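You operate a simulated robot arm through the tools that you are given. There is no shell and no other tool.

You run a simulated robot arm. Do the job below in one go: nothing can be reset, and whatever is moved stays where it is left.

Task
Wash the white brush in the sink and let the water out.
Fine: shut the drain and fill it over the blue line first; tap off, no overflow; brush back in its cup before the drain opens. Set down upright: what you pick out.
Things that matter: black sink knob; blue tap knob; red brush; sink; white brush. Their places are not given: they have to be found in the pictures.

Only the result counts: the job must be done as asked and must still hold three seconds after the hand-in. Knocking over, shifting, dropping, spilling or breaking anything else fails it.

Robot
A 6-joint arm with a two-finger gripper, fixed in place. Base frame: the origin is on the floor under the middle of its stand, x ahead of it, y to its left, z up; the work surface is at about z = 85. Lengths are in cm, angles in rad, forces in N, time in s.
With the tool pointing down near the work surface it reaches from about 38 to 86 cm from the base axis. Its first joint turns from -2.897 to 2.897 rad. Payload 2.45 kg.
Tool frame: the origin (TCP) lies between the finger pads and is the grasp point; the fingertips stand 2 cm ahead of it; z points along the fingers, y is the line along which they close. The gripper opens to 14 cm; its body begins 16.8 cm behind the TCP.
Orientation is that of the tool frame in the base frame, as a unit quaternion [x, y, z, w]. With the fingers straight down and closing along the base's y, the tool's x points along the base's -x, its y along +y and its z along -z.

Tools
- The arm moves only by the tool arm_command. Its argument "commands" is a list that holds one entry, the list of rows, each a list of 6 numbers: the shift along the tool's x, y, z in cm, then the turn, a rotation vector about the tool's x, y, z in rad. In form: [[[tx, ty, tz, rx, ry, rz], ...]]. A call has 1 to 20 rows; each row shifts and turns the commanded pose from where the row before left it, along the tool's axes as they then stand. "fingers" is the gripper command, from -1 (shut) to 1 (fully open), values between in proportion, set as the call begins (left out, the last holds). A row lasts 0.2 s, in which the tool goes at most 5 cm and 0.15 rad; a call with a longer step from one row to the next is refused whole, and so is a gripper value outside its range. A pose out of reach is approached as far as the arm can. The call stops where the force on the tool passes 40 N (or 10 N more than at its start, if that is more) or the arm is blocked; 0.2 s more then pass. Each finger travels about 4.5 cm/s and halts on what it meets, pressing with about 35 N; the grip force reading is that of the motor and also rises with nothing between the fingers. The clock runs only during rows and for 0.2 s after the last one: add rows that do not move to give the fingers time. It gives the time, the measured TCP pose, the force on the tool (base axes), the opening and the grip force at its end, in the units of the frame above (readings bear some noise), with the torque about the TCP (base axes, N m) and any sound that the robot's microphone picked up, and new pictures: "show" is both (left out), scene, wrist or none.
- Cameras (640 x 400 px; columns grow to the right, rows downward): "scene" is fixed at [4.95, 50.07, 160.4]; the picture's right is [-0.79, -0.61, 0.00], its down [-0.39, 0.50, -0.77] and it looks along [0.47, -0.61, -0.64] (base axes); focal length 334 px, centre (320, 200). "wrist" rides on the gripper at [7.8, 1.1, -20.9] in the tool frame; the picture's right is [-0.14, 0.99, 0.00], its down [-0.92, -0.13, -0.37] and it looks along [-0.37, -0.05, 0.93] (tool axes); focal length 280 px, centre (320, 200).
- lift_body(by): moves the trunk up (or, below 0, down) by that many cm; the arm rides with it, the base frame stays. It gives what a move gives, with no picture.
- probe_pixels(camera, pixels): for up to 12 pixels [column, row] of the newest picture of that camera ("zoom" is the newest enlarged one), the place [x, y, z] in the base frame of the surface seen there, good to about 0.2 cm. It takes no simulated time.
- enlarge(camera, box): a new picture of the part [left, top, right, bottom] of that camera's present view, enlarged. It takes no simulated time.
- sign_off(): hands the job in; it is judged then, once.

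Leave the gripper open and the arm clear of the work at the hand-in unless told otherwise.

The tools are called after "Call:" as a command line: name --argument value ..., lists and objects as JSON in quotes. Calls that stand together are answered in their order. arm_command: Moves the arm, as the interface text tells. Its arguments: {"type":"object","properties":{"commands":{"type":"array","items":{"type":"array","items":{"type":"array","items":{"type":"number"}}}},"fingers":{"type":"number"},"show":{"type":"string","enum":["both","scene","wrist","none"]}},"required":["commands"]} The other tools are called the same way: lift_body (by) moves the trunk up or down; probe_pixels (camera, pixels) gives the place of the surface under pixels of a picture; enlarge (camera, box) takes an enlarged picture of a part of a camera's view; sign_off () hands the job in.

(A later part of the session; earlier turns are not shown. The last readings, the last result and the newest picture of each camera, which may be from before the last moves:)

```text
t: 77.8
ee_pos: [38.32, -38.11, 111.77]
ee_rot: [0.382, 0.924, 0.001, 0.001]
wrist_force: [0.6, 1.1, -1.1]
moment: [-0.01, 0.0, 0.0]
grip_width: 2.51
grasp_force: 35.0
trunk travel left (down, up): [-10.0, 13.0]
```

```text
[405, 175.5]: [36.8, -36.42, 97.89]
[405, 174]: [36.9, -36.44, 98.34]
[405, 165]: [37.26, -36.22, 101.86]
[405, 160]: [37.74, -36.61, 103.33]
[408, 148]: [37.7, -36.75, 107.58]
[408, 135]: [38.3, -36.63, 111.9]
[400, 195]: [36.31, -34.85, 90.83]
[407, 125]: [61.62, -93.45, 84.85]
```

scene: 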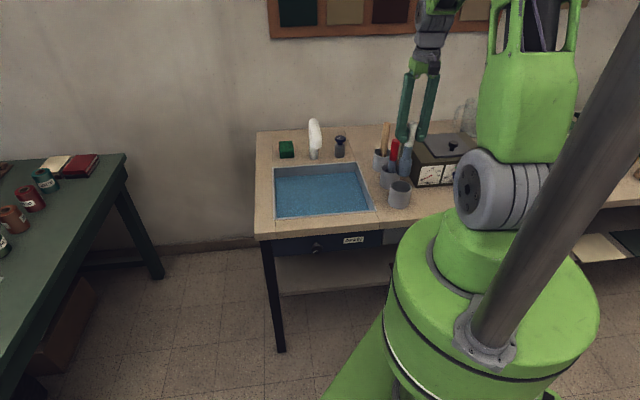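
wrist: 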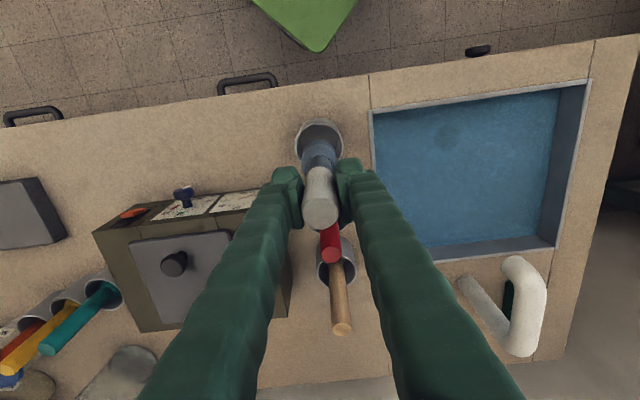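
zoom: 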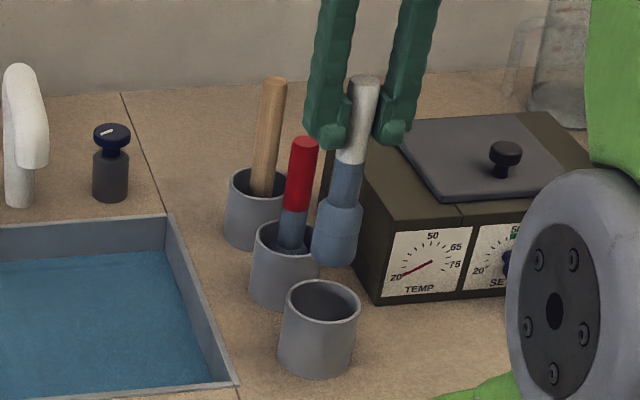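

The brush bottom is 14.0 cm below the grip point. I'll carry it over the right part of the sink, clear of the spout and the stopper, and lower the head into the water.

Call:
arm_command --commands '[[[0, 4, 0, 0, 0, 0], [0, 4, 0, 0, 0, 0], [-2.7, 2.67, 0, 0, 0, 0], [-2.7, 2.67, 0, 0, 0, 0], [-2.7, 2.66, 0, 0, 0, 0], [0, 0, 4, 0, 0, 0], [0, 0, 4, 0, 0, 0], [0, 0, 4, 0, 0, 0], [0, 0, 0, 0, 0, 0]]]' --show "both"

```text
t: 79.8
ee_pos: [55.34, -32.62, 99.68]
ee_rot: [0.383, 0.924, 0.001, 0.001]
wrist_force: [0.7, -0.3, -2.0]
moment: [0.01, 0.0, 0.02]
grip_width: 2.55
grasp_force: 35.1
trunk travel left (down, up): [-10.0, 13.0]
```

scene: 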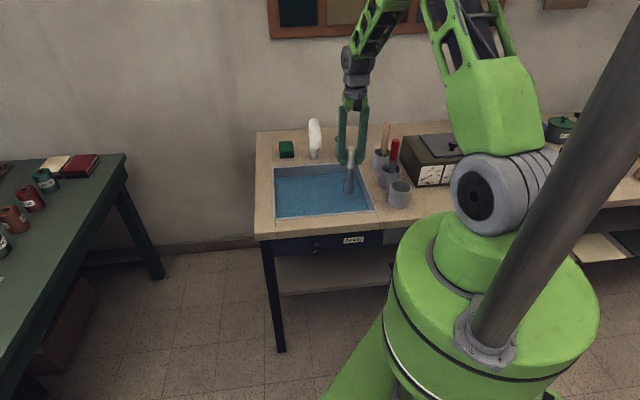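
wrist: 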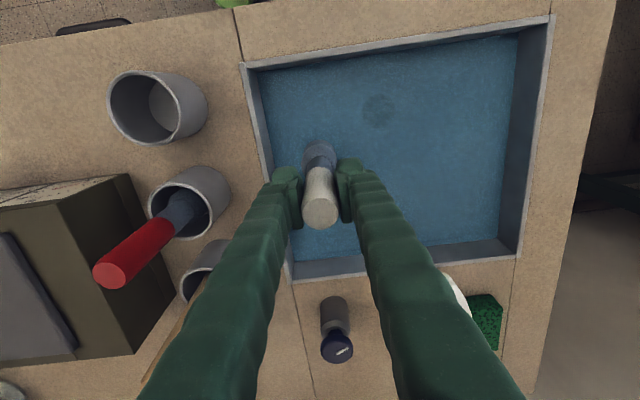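

The brush is above the sink, at s=16, n=62, with its bottom at about 85.7. I'll lower it another 11 cm into the water.

Call:
arm_command --commands '[[[0, 0, 3, 0, 0, 0], [0, 0, 3, 0, 0, 0], [0, 0, 3, 0, 0, 0], [0, 0, 2, 0, 0, 0], [0, 0, 0, 0, 0, 0]]]' --show "both"

Call:
enlarge --camera "scene" --box '[260, 130, 420, 230]'

```text
t: 81.0
ee_pos: [55.45, -32.45, 88.8]
ee_rot: [0.383, 0.924, 0.001, 0.0]
wrist_force: [0.5, -0.3, -1.2]
moment: [0.01, 0.04, 0.03]
grip_width: 2.54
grasp_force: 35.4
trunk travel left (down, up): [-10.0, 13.0]
```

scene: 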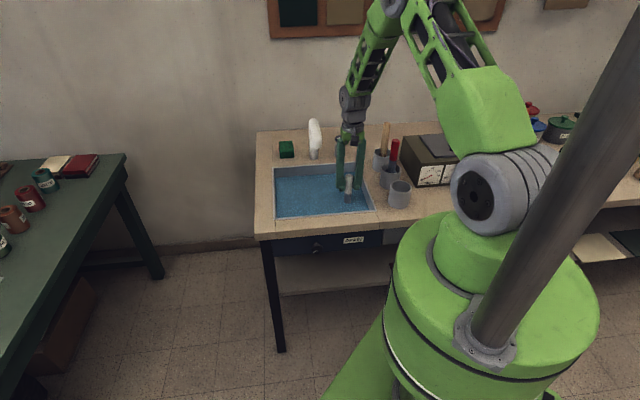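
wrist: 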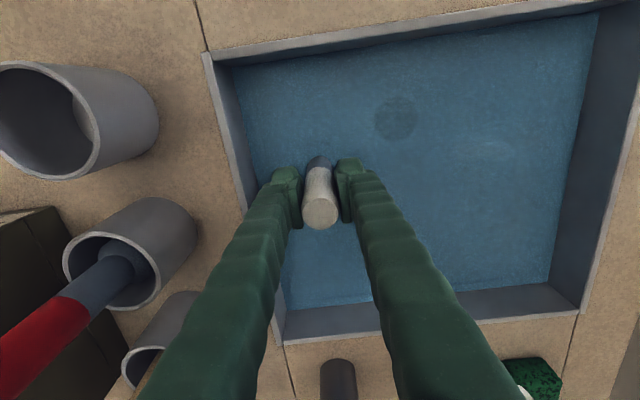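

```text
4.00 times, centred on (340, 180) of scene
```

zoom: 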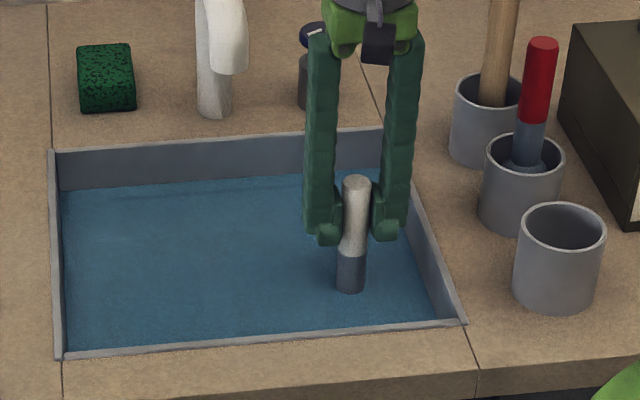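

The head is fully under water. I'll swish it back and forth, staying clear of the walls and the stopper.

Call:
arm_command --commands '[[[0, 1.5, 0, 0, 0, 0], [0, 1.5, 0, 0, 0, 0], [0, -1.5, 0, 0, 0, 0], [0, -1.5, 0, 0, 0, 0], [0, -1.5, 0, 0, 0, 0], [0, -1, 0, 0, 0, 0], [0, 1.5, 0, 0, 0, 0], [0, 1, 0, 0, 0, 0], [-1.5, 0, 0, 0, 0, 0], [-1.5, 0, 0, 0, 0, 0], [1.5, 0, 0, 0, 0, 0], [1.5, 0, 0, 0, 0, 0], [1.5, 0, 0, 0, 0, 0], [1.5, 0, 0, 0, 0, 0], [-1.5, 0, 0, 0, 0, 0], [-1.5, 0, 0, 0, 0, 0], [0, 1.5, 0, 0, 0, 0], [0, 1.5, 0, 0, 0, 0], [0, -1.5, 0, 0, 0, 0], [0, -1.5, 0, 0, 0, 0]]]' --show "scene"

Call:
arm_command --commands '[[[0, -1.5, 0, 0, 0, 0], [0, -1, 0, 0, 0, 0], [0, 1.5, 0, 0, 0, 0], [0, 1, 0, 0, 0, 0], [0, 1.5, 0, 0, 0, 0], [0, 1.5, 0, 0, 0, 0], [0, -1.5, 0, 0, 0, 0], [0, -1.5, 0, 0, 0, 0], [-1.5, 0, 0, 0, 0, 0], [-1.5, 0, 0, 0, 0, 0], [1.5, 0, 0, 0, 0, 0], [1.5, 0, 0, 0, 0, 0], [1.5, 0, 0, 0, 0, 0], [1.5, 0, 0, 0, 0, 0], [-1.5, 0, 0, 0, 0, 0], [-1.5, 0, 0, 0, 0, 0], [0, 0, -1.5, 0, 0, 0], [0, 0, 1.5, 0, 0, 0], [0, 0, -1.5, 0, 0, 0], [0, 0, 1.5, 0, 0, 0]]]' --show "both"

Call:
enlarge --camera "scene" --box '[260, 130, 420, 230]'

```text
t: 85.2
ee_pos: [55.27, -32.45, 88.73]
ee_rot: [0.382, 0.924, 0.002, 0.0]
wrist_force: [-0.3, -0.5, -1.3]
moment: [0.04, -0.06, 0.01]
grip_width: 2.53
grasp_force: 35.1
trunk travel left (down, up): [-10.0, 13.0]
```

scene: 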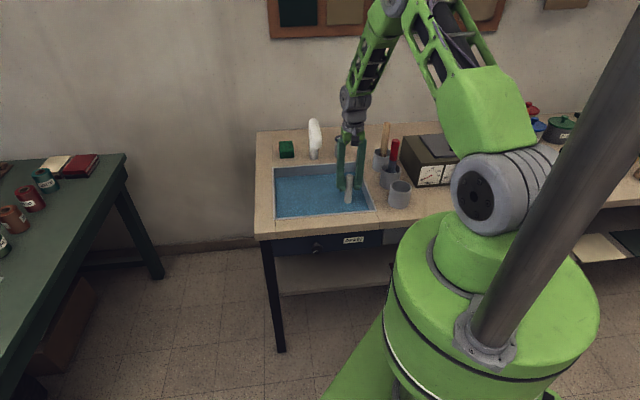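

```text
t: 89.4
ee_pos: [55.36, -32.35, 88.76]
ee_rot: [0.382, 0.924, 0.002, 0.0]
wrist_force: [-0.1, 0.7, -1.4]
moment: [0.0, 0.0, 0.02]
grip_width: 2.52
grasp_force: 35.5
trunk travel left (down, up): [-10.0, 13.0]
```

scene: 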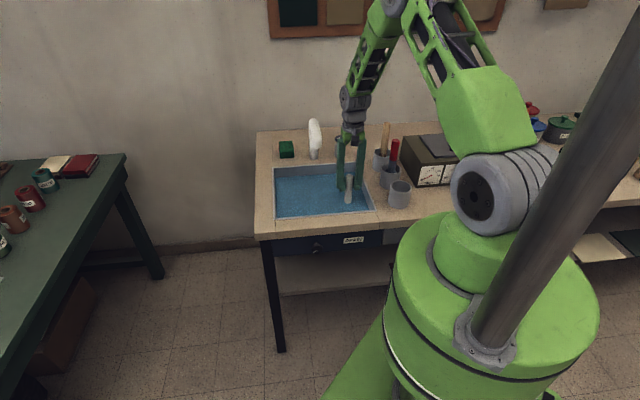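
wrist: 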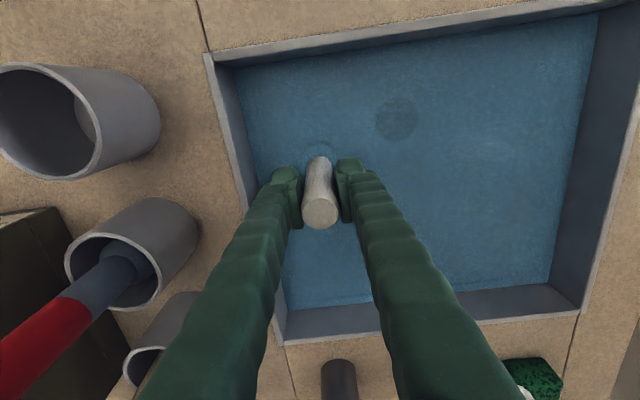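

```text
4.00 times, centred on (340, 180) of scene
```

zoom: 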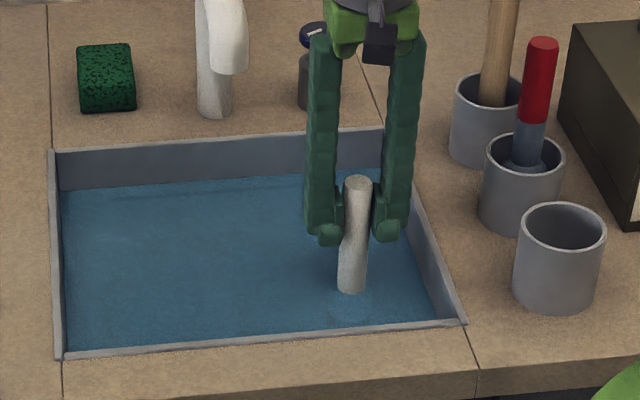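

The blue paint on the lower part is gone and the brush is white where it shows. I'll lift it clear above the sink and check the head.

Call:
arm_command --commands '[[[0, 0, -2, 0, 0, 0], [0, 0, -3, 0, 0, 0], [0, 0, -4, 0, 0, 0], [0, 0, -4, 0, 0, 0], [0, 0, -4, 0, 0, 0], [0, 0, -4, 0, 0, 0], [0, 0, -2.2, 0, 0, 0], [0, 0, 0, 0, 0, 0], [0, 0, 0, 0, 0, 0], [0, 0, 0, 0, 0, 0], [0, 0, 0, 0, 0, 0], [0, 0, 0, 0, 0, 0]]]' --show "both"

Call:
enlarge --camera "scene" --box '[280, 110, 424, 200]'

```text
t: 92.0
ee_pos: [55.39, -32.3, 111.83]
ee_rot: [0.382, 0.924, 0.002, 0.001]
wrist_force: [-0.5, 0.5, -1.5]
moment: [-0.02, -0.02, -0.03]
grip_width: 2.53
grasp_force: 35.5
trunk travel left (down, up): [-10.0, 13.0]
```

scene: 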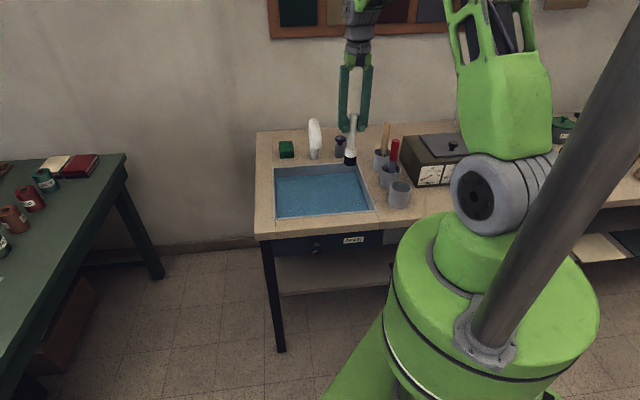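
wrist: 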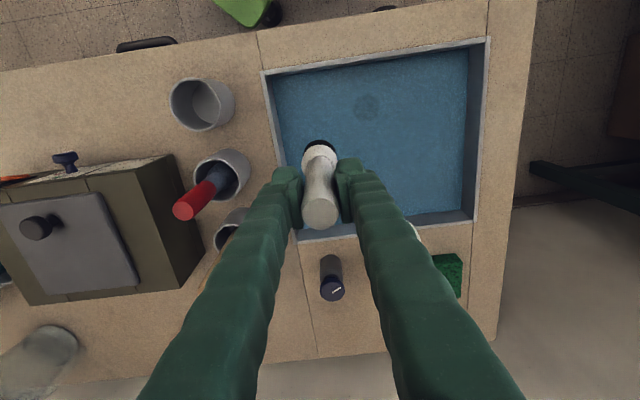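

```text
4.44 times, centred on (352, 155) of scene
```

zoom: 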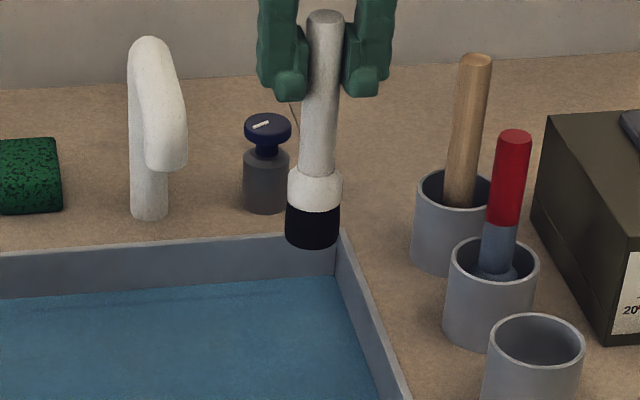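

The brush now has clean black bristles and a white handle, so it's washed. I'll carry it back along the same path to a spot above its cup at (38.1,-38.1).

Call:
arm_command --commands '[[[2.7, -2.67, 0, 0, 0, 0], [2.7, -2.67, 0, 0, 0, 0], [2.7, -2.66, 0, 0, 0, 0], [0, -4, 0, 0, 0, 0], [0, -4, 0, 0, 0, 0], [0, 0, 0, 0, 0, 0], [0, 0, 0, 0, 0, 0]]]' --show "both"

Call:
enlarge --camera "wrist" --box '[256, 100, 384, 180]'

Call:
enlarge --camera "scene" --box '[352, 120, 448, 220]'

```text
t: 93.6
ee_pos: [38.38, -38.07, 112.1]
ee_rot: [0.382, 0.924, 0.0, 0.001]
wrist_force: [-0.1, 0.6, -1.0]
moment: [-0.01, 0.0, 0.01]
grip_width: 2.53
grasp_force: 34.8
trunk travel left (down, up): [-10.0, 13.0]
```

scene: 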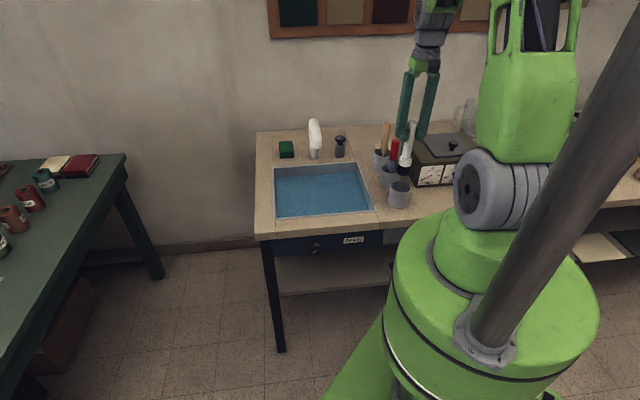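
wrist: 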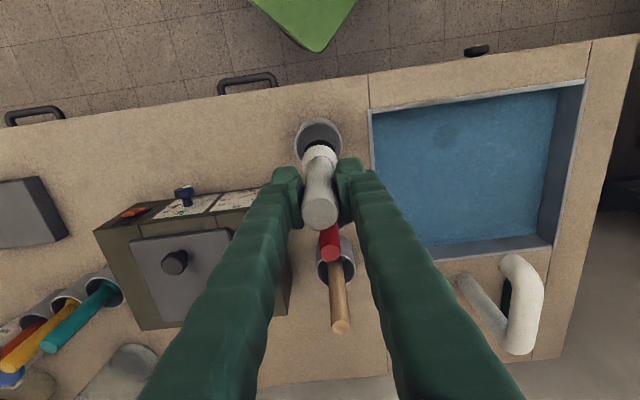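

```text
5.00 times, centred on (320, 140) of wrist
```

zoom: 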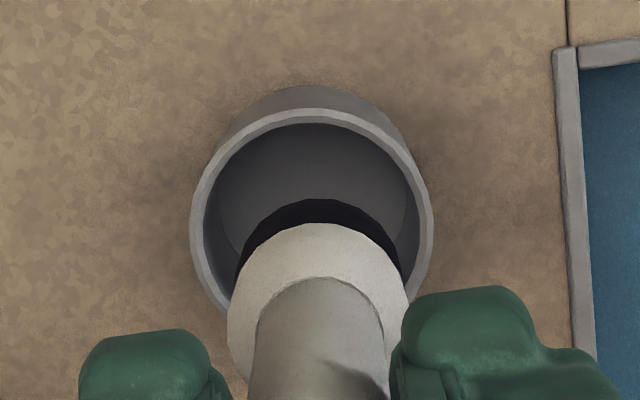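

```text
4.00 times, centred on (400, 170) of scene
```

zoom: 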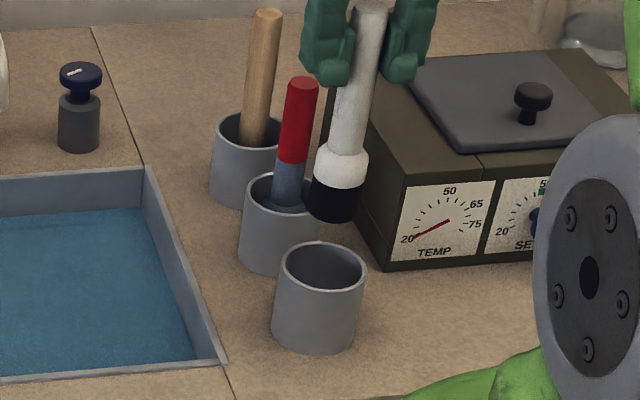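

The cup centre works out within about 2 mm of the brush axis. I'll lower the brush into the cup in two stages.

Call:
arm_command --commands '[[[0.1, -0.05, 3, 0, 0, 0], [0, 0, 3, 0, 0, 0], [0, 0, 2, 0, 0, 0], [0, 0, 0, 0, 0, 0]]]' --show "both"

Call:
enlarge --camera "scene" --box '[352, 120, 448, 220]'

```text
t: 94.6
ee_pos: [38.26, -37.95, 103.79]
ee_rot: [0.382, 0.924, 0.002, 0.001]
wrist_force: [-0.2, -0.4, -0.9]
moment: [0.02, 0.03, -0.01]
grip_width: 2.53
grasp_force: 34.6
trunk travel left (down, up): [-10.0, 13.0]
```

scene: 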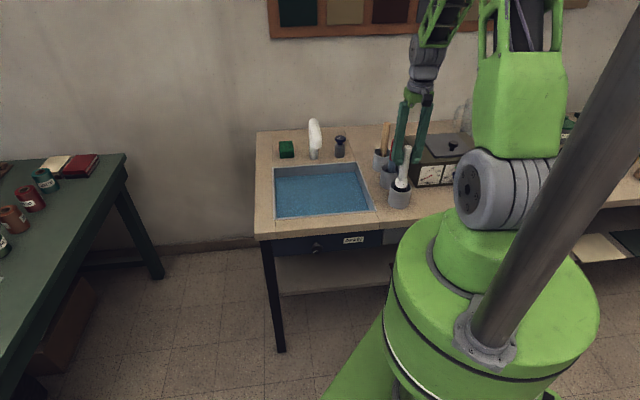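
wrist: 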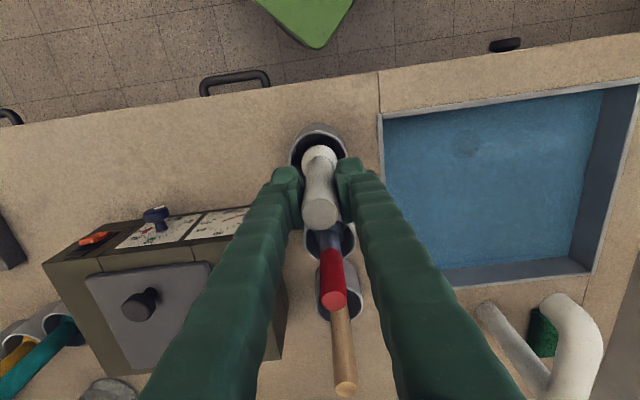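

```text
4.00 times, centred on (400, 170) of scene
```

zoom: 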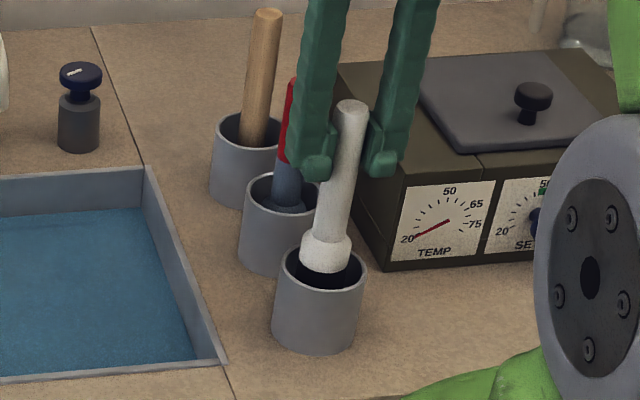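

The head is entering the cup cleanly and centred. I'll lower the remaining 4 cm slowly.

Call:
arm_command --commands '[[[0, 0, 1.5, 0, 0, 0], [0, 0, 1.2, 0, 0, 0], [0, 0, 0.7, 0, 0, 0], [0, 0, 0.4, 0, 0, 0], [0, 0, 0, 0, 0, 0]]]' --show "none"

```text
t: 95.8
ee_pos: [38.13, -38.03, 100.11]
ee_rot: [0.382, 0.924, 0.002, 0.001]
wrist_force: [0.4, 0.3, -0.6]
moment: [-0.03, -0.01, 0.04]
grip_width: 2.51
grasp_force: 34.8
trunk travel left (down, up): [-10.0, 13.0]
```

No contact yet at z 100.1; contact is expected near 99.8. I'll inch down.

Call:
arm_command --commands '[[[0, 0, 0.15, 0, 0, 0], [0, 0, 0.1, 0, 0, 0], [0, 0, 0.05, 0, 0, 0], [0, 0, 0, 0, 0, 0]]]' --show "none"

```text
t: 96.8
ee_pos: [38.27, -38.11, 99.74]
ee_rot: [0.383, 0.924, 0.002, 0.001]
wrist_force: [-0.8, 0.2, -0.8]
moment: [-0.01, 0.04, 0.02]
grip_width: 2.55
grasp_force: 35.3
trunk travel left (down, up): [-10.0, 13.0]
```

Call:
arm_command --commands '[[[0, 0, 0.1, 0, 0, 0], [0, 0, 0.1, 0, 0, 0], [0, 0, 0, 0, 0, 0]]]' --show "both"

Call:
enlarge --camera "scene" --box '[352, 120, 448, 220]'

```text
t: 97.6
ee_pos: [38.19, -37.9, 99.65]
ee_rot: [0.382, 0.924, 0.001, 0.002]
wrist_force: [-1.5, 1.5, 28.7]
moment: [0.3, 0.34, 0.0]
grip_width: 2.51
grasp_force: 34.8
trunk travel left (down, up): [-10.0, 13.0]
```

scene: 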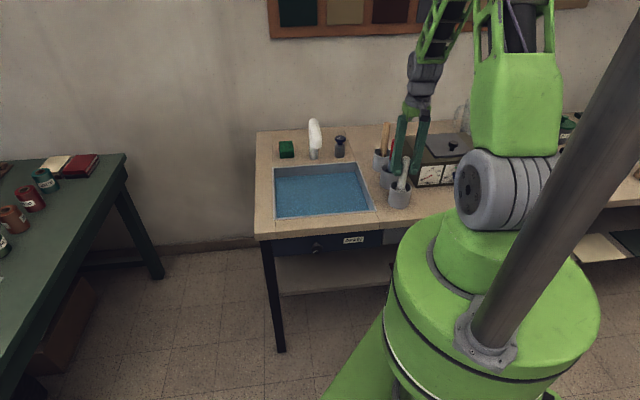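
wrist: 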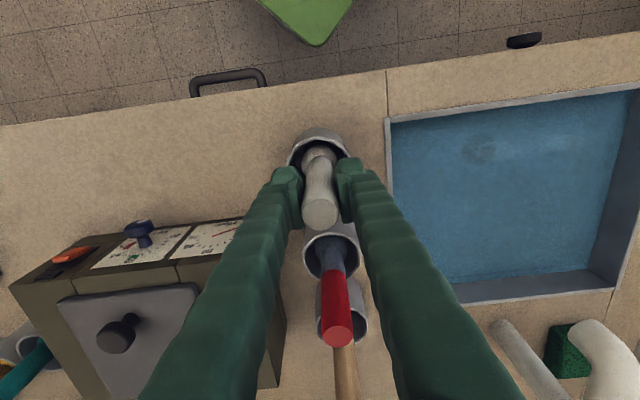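

```text
4.00 times, centred on (400, 170) of scene
```

zoom: 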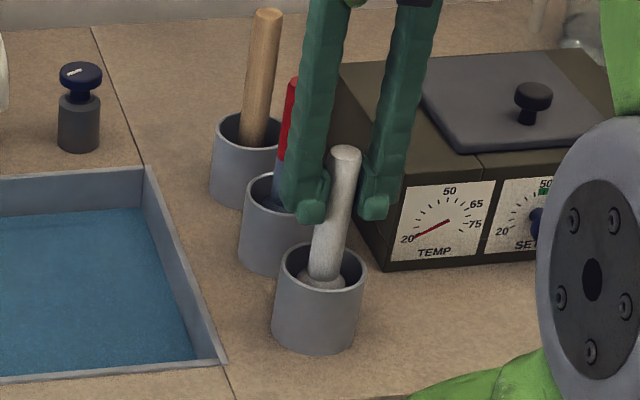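

It's touching the cup bottom, at 28.7 N. I'll ease up a millimetre to relieve it, then open the fingers evenly.

Call:
arm_command --commands '[[[0, 0, -0.1, 0, 0, 0], [0, 0, 0, 0, 0, 0]]]' --show "none"

Call:
arm_command --commands '[[[0, 0, 0, 0, 0, 0], [0, 0, 0, 0, 0, 0], [0, 0, 0, 0, 0, 0]]]' --fingers -0.3 --show "both"

Call:
enlarge --camera "scene" --box '[352, 120, 448, 220]'

```text
t: 98.2
ee_pos: [38.29, -37.98, 99.84]
ee_rot: [0.382, 0.924, 0.002, 0.001]
wrist_force: [-0.3, -0.6, 20.0]
moment: [-0.1, -0.07, 0.0]
grip_width: 2.52
grasp_force: 34.8
trunk travel left (down, up): [-10.0, 13.0]
```

```text
t: 99.0
ee_pos: [38.14, -37.96, 99.65]
ee_rot: [0.383, 0.924, 0.001, 0.0]
wrist_force: [-1.2, 0.2, -0.6]
moment: [0.05, -0.01, 0.0]
grip_width: 4.91
grasp_force: 0.1
trunk travel left (down, up): [-10.0, 13.0]
```

scene: 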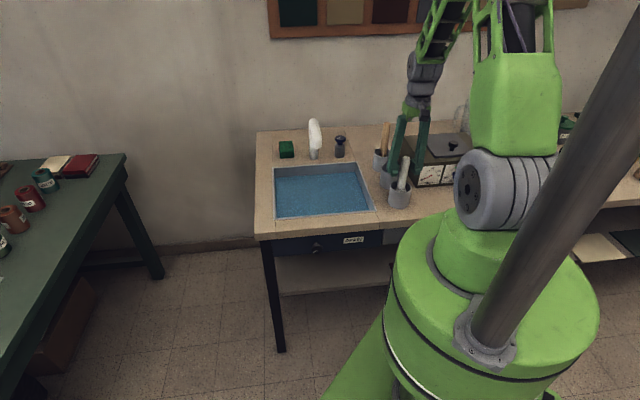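
wrist: 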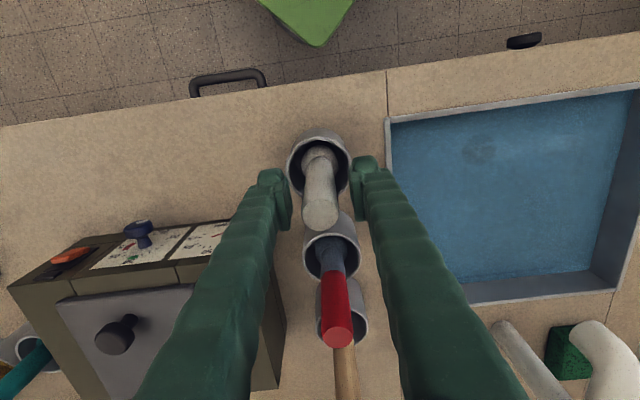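

```text
4.00 times, centred on (400, 170) of scene
```

zoom: 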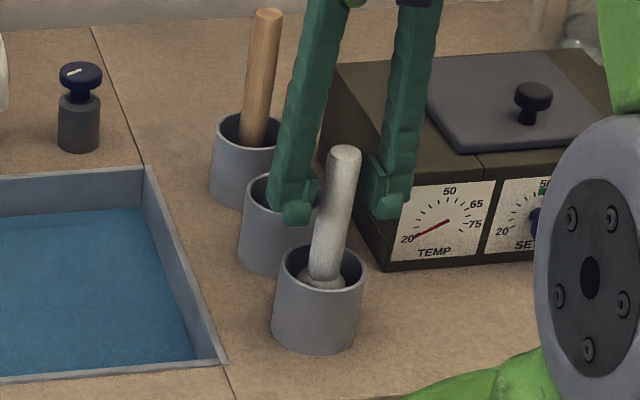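

The brush stands upright in its cup, free of the fingers. I'll rise straight up and verify.

Call:
arm_command --commands '[[[0, 0, -1.5, 0, 0, 0], [0, 0, -3, 0, 0, 0], [0, 0, -4, 0, 0, 0], [0, 0, -4, 0, 0, 0], [0, 0, -3, 0, 0, 0], [0, 0, 0, 0, 0, 0]]]' --show "both"

Call:
enlarge --camera "scene" --box '[352, 120, 448, 220]'

Call:
enlarge --camera "wrist" --box '[256, 100, 384, 180]'

Call:
probe_pixels --camera "scene" --pixels '[[405, 160], [403, 175], [401, 187], [400, 200], [394, 143], [386, 126], [310, 205], [330, 195]]'

```text
t: 100.4
ee_pos: [38.04, -38.25, 115.14]
ee_rot: [0.381, 0.924, 0.001, 0.001]
wrist_force: [0.3, -0.7, -0.2]
moment: [-0.01, 0.02, -0.05]
grip_width: 4.88
grasp_force: 0.1
trunk travel left (down, up): [-10.0, 13.0]
```

scene: 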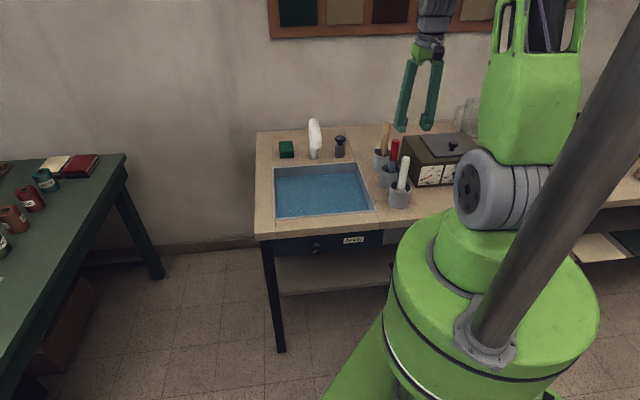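
wrist: 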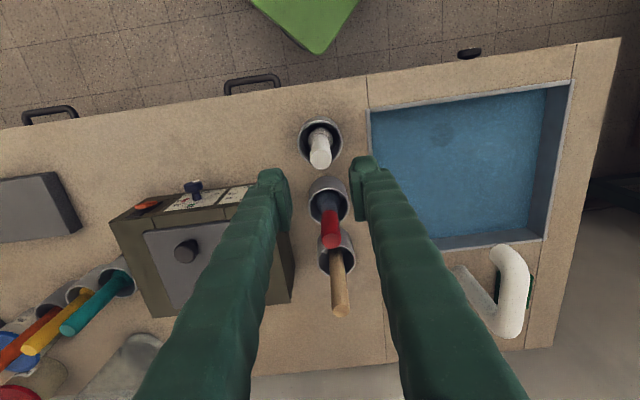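

```text
4.00 times, centred on (400, 170) of scene
```

zoom: 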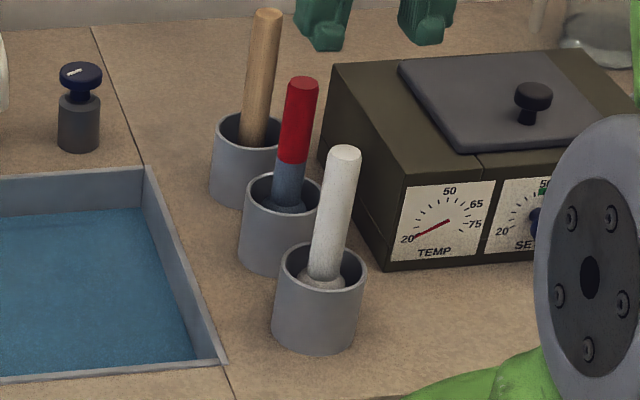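

```text
5.00 times, centred on (320, 140) of wrist
```

zoom: 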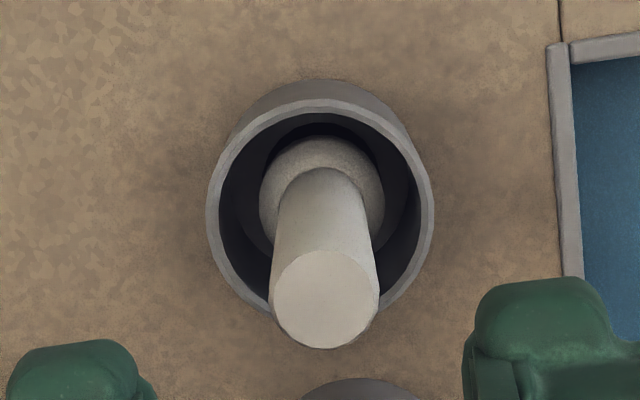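

```text
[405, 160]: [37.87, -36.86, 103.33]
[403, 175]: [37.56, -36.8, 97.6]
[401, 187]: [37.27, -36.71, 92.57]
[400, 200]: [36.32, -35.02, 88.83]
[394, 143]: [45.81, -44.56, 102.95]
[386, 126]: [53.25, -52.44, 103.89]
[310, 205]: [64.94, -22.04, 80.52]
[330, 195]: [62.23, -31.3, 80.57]
```

The white brush is back upright in its cup, and the other brushes, the tap and the level at 80.5 are unchanged. Now I'll open the drain: first move the arm high to the front of the counter, then raise the trunk as before.

Call:
arm_command --commands '[[[1.63, 3.73, 0, 0, 0, 0], [1.63, 3.73, 0, 0, 0, 0], [1.63, 3.73, 0, 0, 0, 0], [1.63, 3.73, 0, 0, 0, 0], [1.63, 3.73, 0, 0, 0, 0], [1.63, 3.73, 0, 0, 0, 0], [1.63, 3.73, 0, 0, 0, 0], [1.63, 3.73, 0, 0, 0, 0], [0, 0, 0, 0, 0, 0]]]' --show "none"

Call:
lift_body --by 13

```text
t: 102.4
ee_pos: [49.86, -7.55, 115.53]
ee_rot: [0.383, 0.924, 0.001, 0.001]
wrist_force: [0.0, 1.1, 0.5]
moment: [0.02, 0.02, 0.01]
grip_width: 4.88
grasp_force: 0.1
trunk travel left (down, up): [-10.0, 13.0]
```

```text
t: 103.9
ee_pos: [49.81, -7.67, 128.54]
ee_rot: [0.382, 0.924, 0.001, 0.0]
wrist_force: [-0.2, -0.5, -0.6]
moment: [0.02, 0.04, 0.01]
grip_width: 4.9
grasp_force: 0.1
trunk travel left (down, up): [-23.0, 0.0]
```

The arm is at (49.8,-7.7,128.5) with the trunk up. I'll descend in front of the counter and tilt 45° towards the panel, as before.

Call:
arm_command --commands '[[[0.128, 0, 4.48, 0, 0, 0], [0.128, 0, 4.48, 0, 0, 0], [0.128, 0, 4.48, 0, 0, 0], [0.128, 0, 4.48, 0, 0, 0], [0.128, 0, 4.48, 0, 0, 0], [0.128, 0, 4.48, 0, 0, 0], [0.128, 0, 4.48, 0, 0, 0], [0.128, 0, 4.48, 0, 0, 0], [0.128, 0, 4.48, 0, 0, 0], [0, 0, 0, 0, -0.131, 0], [0, 0, 0, 0, -0.131, 0], [0, 0, 0, 0, -0.131, 0], [0, 0, 0, 0, -0.131, 0], [0, 0, 0, 0, -0.131, 0], [0, 0, 0, 0, -0.13, 0], [0, 0, 0, 0, 0, 0]]]' --fingers -0.25 --show "none"

Call:
arm_command --commands '[[[3.6, 2.3, 1.88, 0, 0, 0], [3.6, 2.3, 1.88, 0, 0, 0], [0, 0, 0, 0.1025, 0, -0.1025], [0, 0, 0, 0.1025, 0, -0.1025], [0, 0, 0, 0.1025, 0, -0.1025], [0, 0, 0, 0.1025, 0, -0.1025], [0, 0, 0, 0.1025, 0, -0.1025], [0, 0, 0, 0.1025, 0, -0.1025], [0, 0, 0, 0, 0, 0]]]' --show "both"

```text
t: 107.3
ee_pos: [49.11, -6.72, 88.18]
ee_rot: [0.354, 0.853, -0.145, 0.355]
wrist_force: [0.3, -0.5, 0.4]
moment: [-0.02, -0.02, 0.01]
grip_width: 5.25
grasp_force: 0.0
trunk travel left (down, up): [-23.0, 0.0]
```

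```text
t: 109.3
ee_pos: [50.64, -1.61, 80.36]
ee_rot: [0.172, 0.836, -0.492, 0.173]
wrist_force: [-0.1, 0.4, 0.6]
moment: [-0.02, 0.0, 0.01]
grip_width: 5.27
grasp_force: 0.0
trunk travel left (down, up): [-23.0, 0.0]
```

scene: 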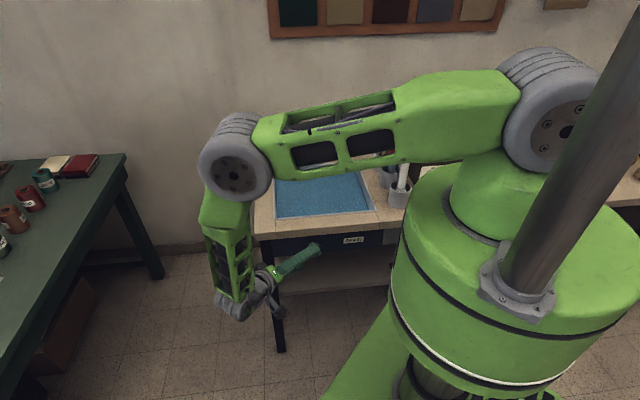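
wrist: 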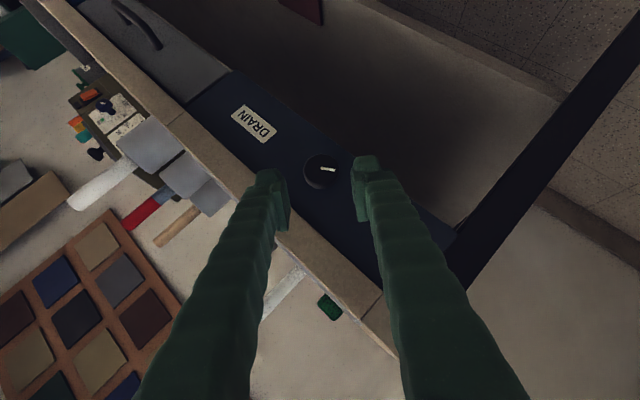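

The knob is centred between the fingers at wrist (321,171). I'll advance 8.2 cm along the finger direction.

Call:
arm_command --commands '[[[0.06, 0, 2.5, 0, 0, 0], [0.06, 0, 2.5, 0, 0, 0], [0, 0, 1.7, 0, 0, 0], [0, 0, 1.0, 0, 0, 0], [0, 0, 0.5, 0, 0, 0], [0, 0, 0, 0, 0, 0]]]' --show "wrist"

Call:
enlarge --camera "wrist" --box '[240, 150, 400, 250]'

```text
t: 110.7
ee_pos: [51.5, -9.1, 76.69]
ee_rot: [0.171, 0.837, -0.49, 0.173]
wrist_force: [-0.6, 0.5, 0.1]
moment: [0.0, 0.0, -0.01]
grip_width: 5.25
grasp_force: 0.1
trunk travel left (down, up): [-23.0, 0.0]
```

wrist: 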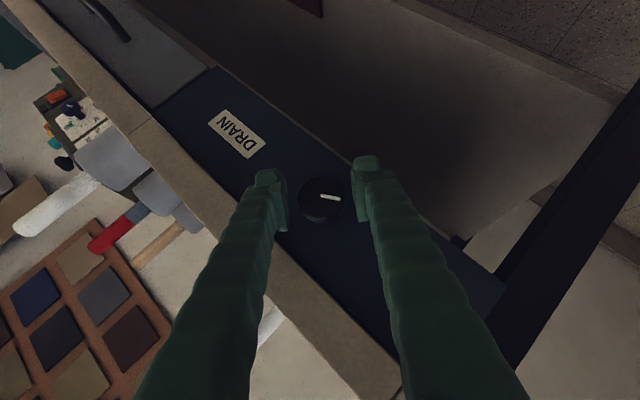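

```text
4.00 times, centred on (320, 200) of wrist
```

zoom: 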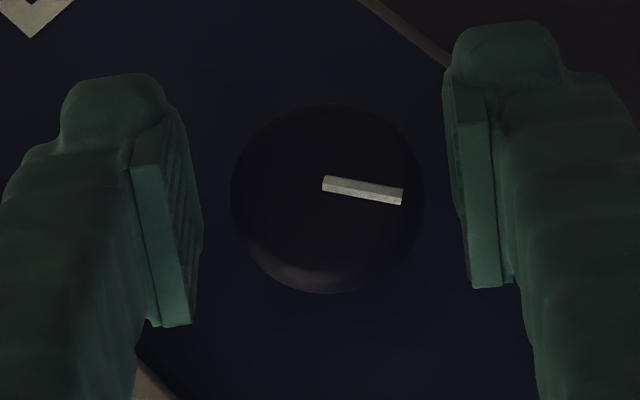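

The tool is positioned on the knob. I'll grip it and turn clockwise, back towards open.

Call:
arm_command --commands '[[[0, 0, 0, 0, 0, 0], [0, 0, 0, 0, 0, 0], [0, 0, 0, 0, 0, 0], [0, 0, 0, 0, 0, 0], [0, 0, 0, -0.0707, 0, 0.0707], [0, 0, 0, -0.0707, 0, 0.0707], [0, 0, 0, -0.0707, 0, 0.0707], [0, 0, 0, -0.0707, 0, 0.0707]]]' --fingers -1 --show "wrist"

Call:
enlarge --camera "wrist" --box '[240, 150, 400, 250]'

```text
t: 112.5
ee_pos: [51.47, -9.06, 76.5]
ee_rot: [0.261, 0.865, -0.339, 0.262]
wrist_force: [-0.4, 4.1, -5.5]
moment: [0.19, 0.2, 0.48]
grip_width: 3.85
grasp_force: 44.9
trunk travel left (down, up): [-23.0, 0.0]
```

wrist: 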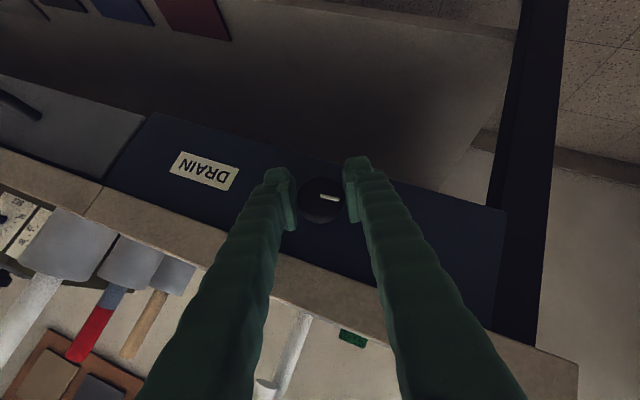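

```text
4.00 times, centred on (320, 200) of wrist
```

zoom: 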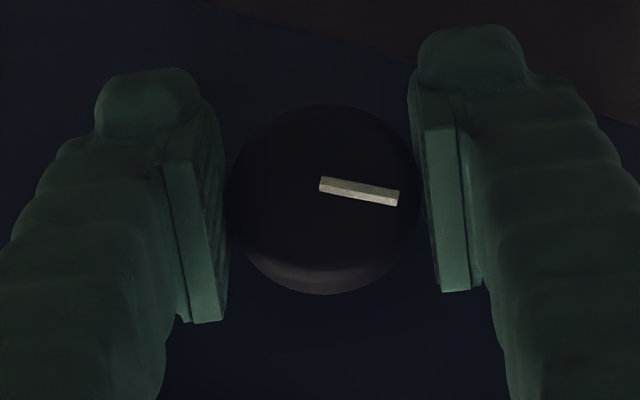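

The knob follows the fingers. I'll continue clockwise.

Call:
arm_command --commands '[[[0, 0, 0, -0.0707, 0, 0.0707], [0, 0, 0, -0.0707, 0, 0.0707], [0, 0, 0, -0.0707, 0, 0.0707], [0, 0, 0, -0.0707, 0, 0.0707]]]' --show "both"

Call:
probe_pixels --camera "scene" --pixels '[[340, 205], [345, 210]]'

```text
t: 113.5
ee_pos: [51.38, -8.96, 76.6]
ee_rot: [0.342, 0.858, -0.174, 0.341]
wrist_force: [-2.4, -3.4, -11.2]
moment: [0.17, 0.22, 0.53]
grip_width: 3.87
grasp_force: 45.1
trunk travel left (down, up): [-23.0, 0.0]
```

scene: 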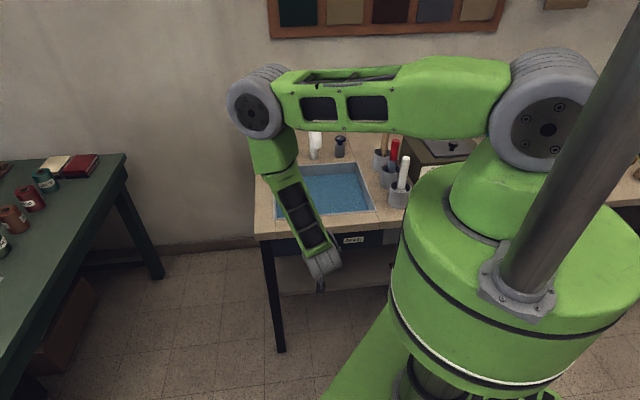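
wrist: 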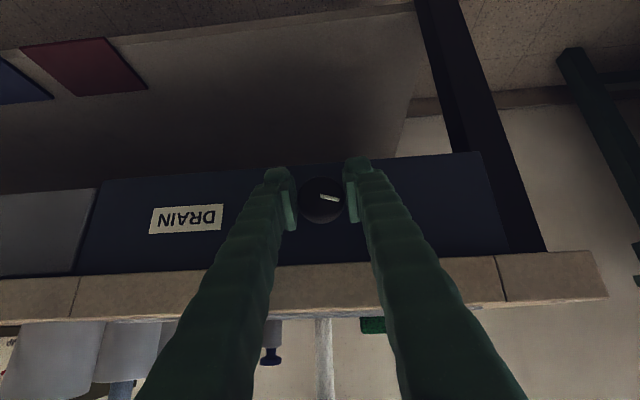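

```text
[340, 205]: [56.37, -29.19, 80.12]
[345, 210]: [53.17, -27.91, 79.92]
```

The level has begun to fall to about 80.0, so the drain is opening. I'll take a fresh grip and turn it the rest of the way: open slightly, roll back, and close again.

Call:
arm_command --commands '[[[0, 0, 0, 0, 0, 0], [0, 0, 0, 0, 0, 0], [0, 0, 0, 0.1, 0, -0.1], [0, 0, 0, 0.1, 0, -0.1], [0, 0, 0, 0.1, 0, -0.1], [0, 0, 0, 0.1, 0, -0.1], [0, 0, 0, 0.1, 0, -0.1], [0, 0, 0, 0.1, 0, -0.1], [0, 0, 0, 0, 0, 0]]]' --fingers -0.33 --show "wrist"

Call:
enlarge --camera "wrist" --box '[240, 150, 400, 250]'

```text
t: 115.5
ee_pos: [51.42, -9.03, 76.7]
ee_rot: [0.161, 0.83, -0.508, 0.161]
wrist_force: [0.1, -0.5, -0.6]
moment: [0.01, -0.01, 0.01]
grip_width: 4.68
grasp_force: 0.1
trunk travel left (down, up): [-23.0, 0.0]
```

wrist: 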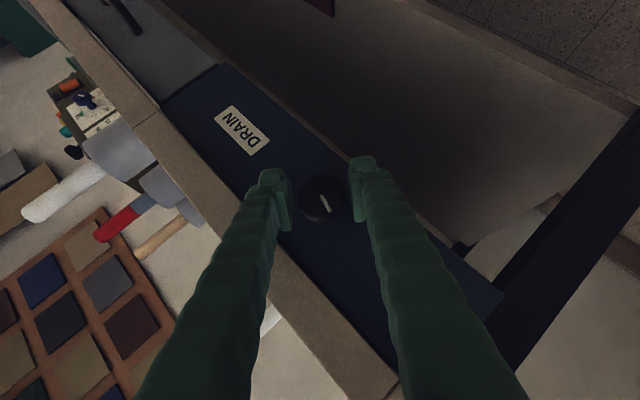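

```text
4.00 times, centred on (320, 200) of wrist
```

zoom: 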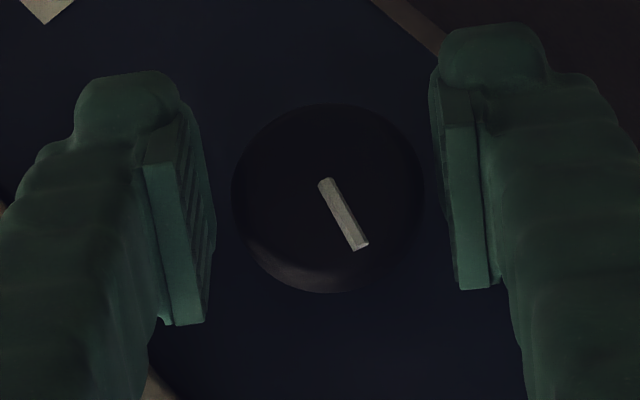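

Now I'll grip again and turn clockwise to the open stop.

Call:
arm_command --commands '[[[0, 0, 0, 0, 0, 0], [0, 0, 0, 0, 0, 0], [0, 0, 0, 0, 0, 0], [0, 0, 0, -0.0707, 0, 0.0707], [0, 0, 0, -0.0707, 0, 0.0707], [0, 0, 0, -0.0707, 0, 0.0707], [0, 0, 0, -0.0707, 0, 0.0707], [0, 0, 0, -0.0707, 0, 0.0707], [0, 0, 0, -0.0707, 0, 0.0707], [0, 0, 0, -0.0707, 0, 0.0707]]]' --fingers -1 --show "both"

Call:
enlarge --camera "wrist" --box '[240, 150, 400, 250]'

Call:
probe_pixels --camera "scene" --pixels '[[340, 205], [345, 210], [345, 195]]'

```text
t: 117.7
ee_pos: [51.46, -9.03, 76.58]
ee_rot: [0.314, 0.864, -0.238, 0.313]
wrist_force: [-5.2, 0.9, -2.2]
moment: [0.05, 0.05, 0.48]
grip_width: 3.81
grasp_force: 46.0
trunk travel left (down, up): [-23.0, 0.0]
```

scene: 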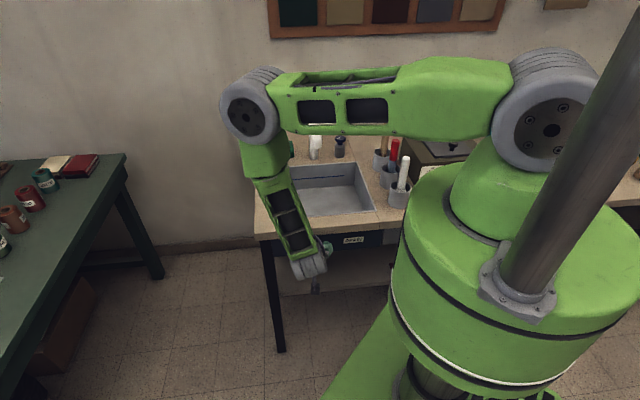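
wrist: 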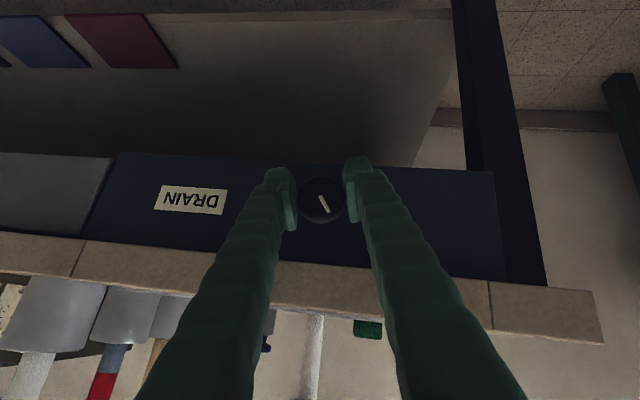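

```text
4.00 times, centred on (320, 200) of wrist
```

zoom: 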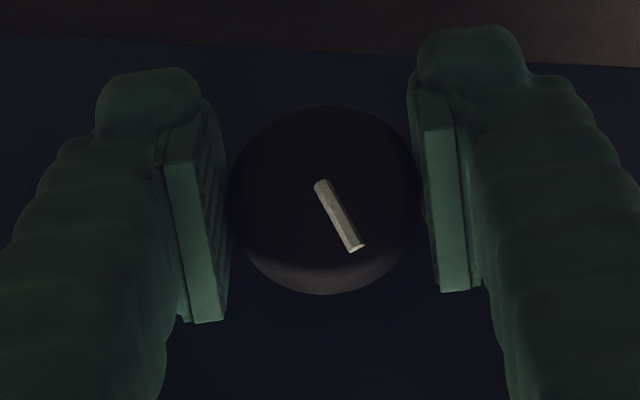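

```text
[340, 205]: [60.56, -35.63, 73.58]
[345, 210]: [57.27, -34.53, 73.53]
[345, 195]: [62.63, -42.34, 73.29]
```

The water is already out; I can see the bare sink floor. I'll turn the last bit to the stop so the drain is fully open.

Call:
arm_command --commands '[[[0, 0, 0, -0.0707, 0, 0.0707], [0, 0, 0, -0.0707, 0, 0.0707]]]' --show "wrist"

Call:
enlarge --camera "wrist" --box '[240, 150, 400, 250]'

```text
t: 118.3
ee_pos: [51.46, -9.04, 76.69]
ee_rot: [0.351, 0.855, -0.153, 0.351]
wrist_force: [-3.9, 0.0, 1.5]
moment: [-0.13, 0.88, 0.23]
grip_width: 3.86
grasp_force: 44.7
trunk travel left (down, up): [-23.0, 0.0]
```

wrist: 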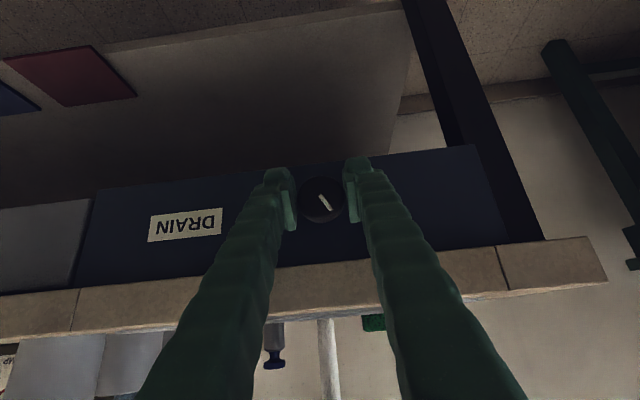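

```text
4.00 times, centred on (320, 200) of wrist
```

zoom: 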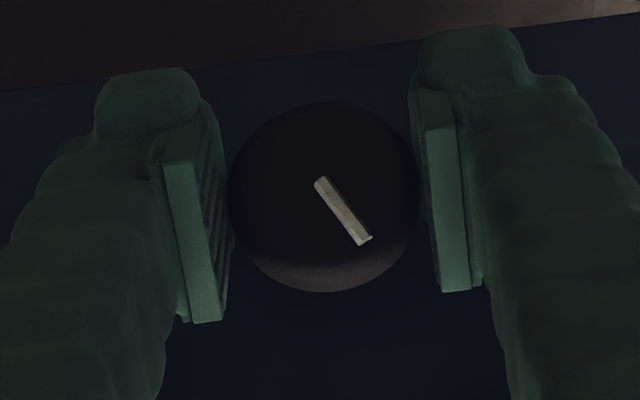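

The knob is at its open stop, with 0.7 N m of resistance. I'll open the fingers, back out, bring the tool vertical, and rise.

Call:
arm_command --commands '[[[0, 0, 0, 0, 0, 0], [0, 0, 0, 0, 0, 0], [0, 0, -1, 0, 0, 0], [0, 0, -2, 0, 0, 0], [0, 0, -3, 0, 0, 0], [0, 0, 0, 0, 0.131, 0], [0, 0, 0, 0, 0.131, 0], [0, 0, 0, 0, 0.131, 0], [0, 0, 0, 0, 0.131, 0], [0, 0, 0, 0, 0.131, 0], [0, 0, 0, 0, 0.13, 0], [0, 0, -5, 0, 0, 0], [0, 0, -5, 0, 0, 0], [0, 0, -5, 0, 0, 0], [0, 0, -5, 0, 0, 0], [0, 0, -5, 0, 0, 0], [0, 0, -5, 0, 0, 0], [0, 0, -5, 0, 0, 0], [0, 0, 0, 0, 0, 0]]]' --fingers -0.25 --show "both"

```text
t: 122.3
ee_pos: [45.39, -5.34, 109.78]
ee_rot: [0.382, 0.923, -0.035, 0.021]
wrist_force: [1.7, 0.4, -0.2]
moment: [0.0, 0.02, 0.01]
grip_width: 5.24
grasp_force: 0.2
out of reach, approached as far as the arm can: row 13, 15, 16, 17, 18
trunk travel left (down, up): [-23.0, 0.0]
```

scene: 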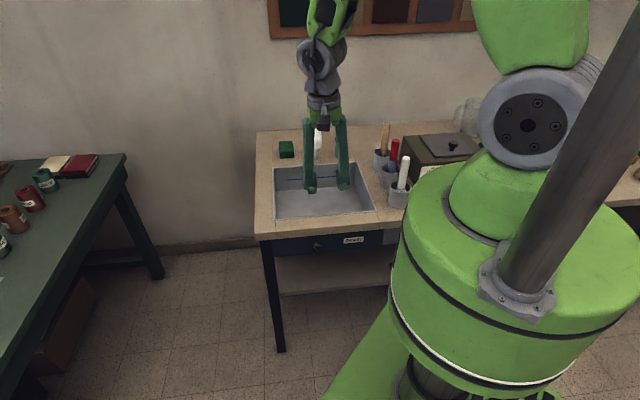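
wrist: 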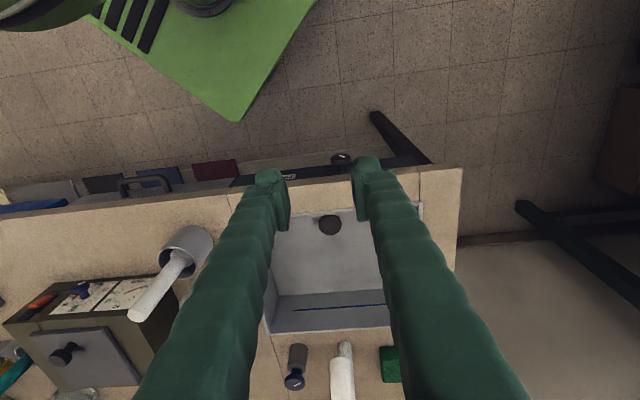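

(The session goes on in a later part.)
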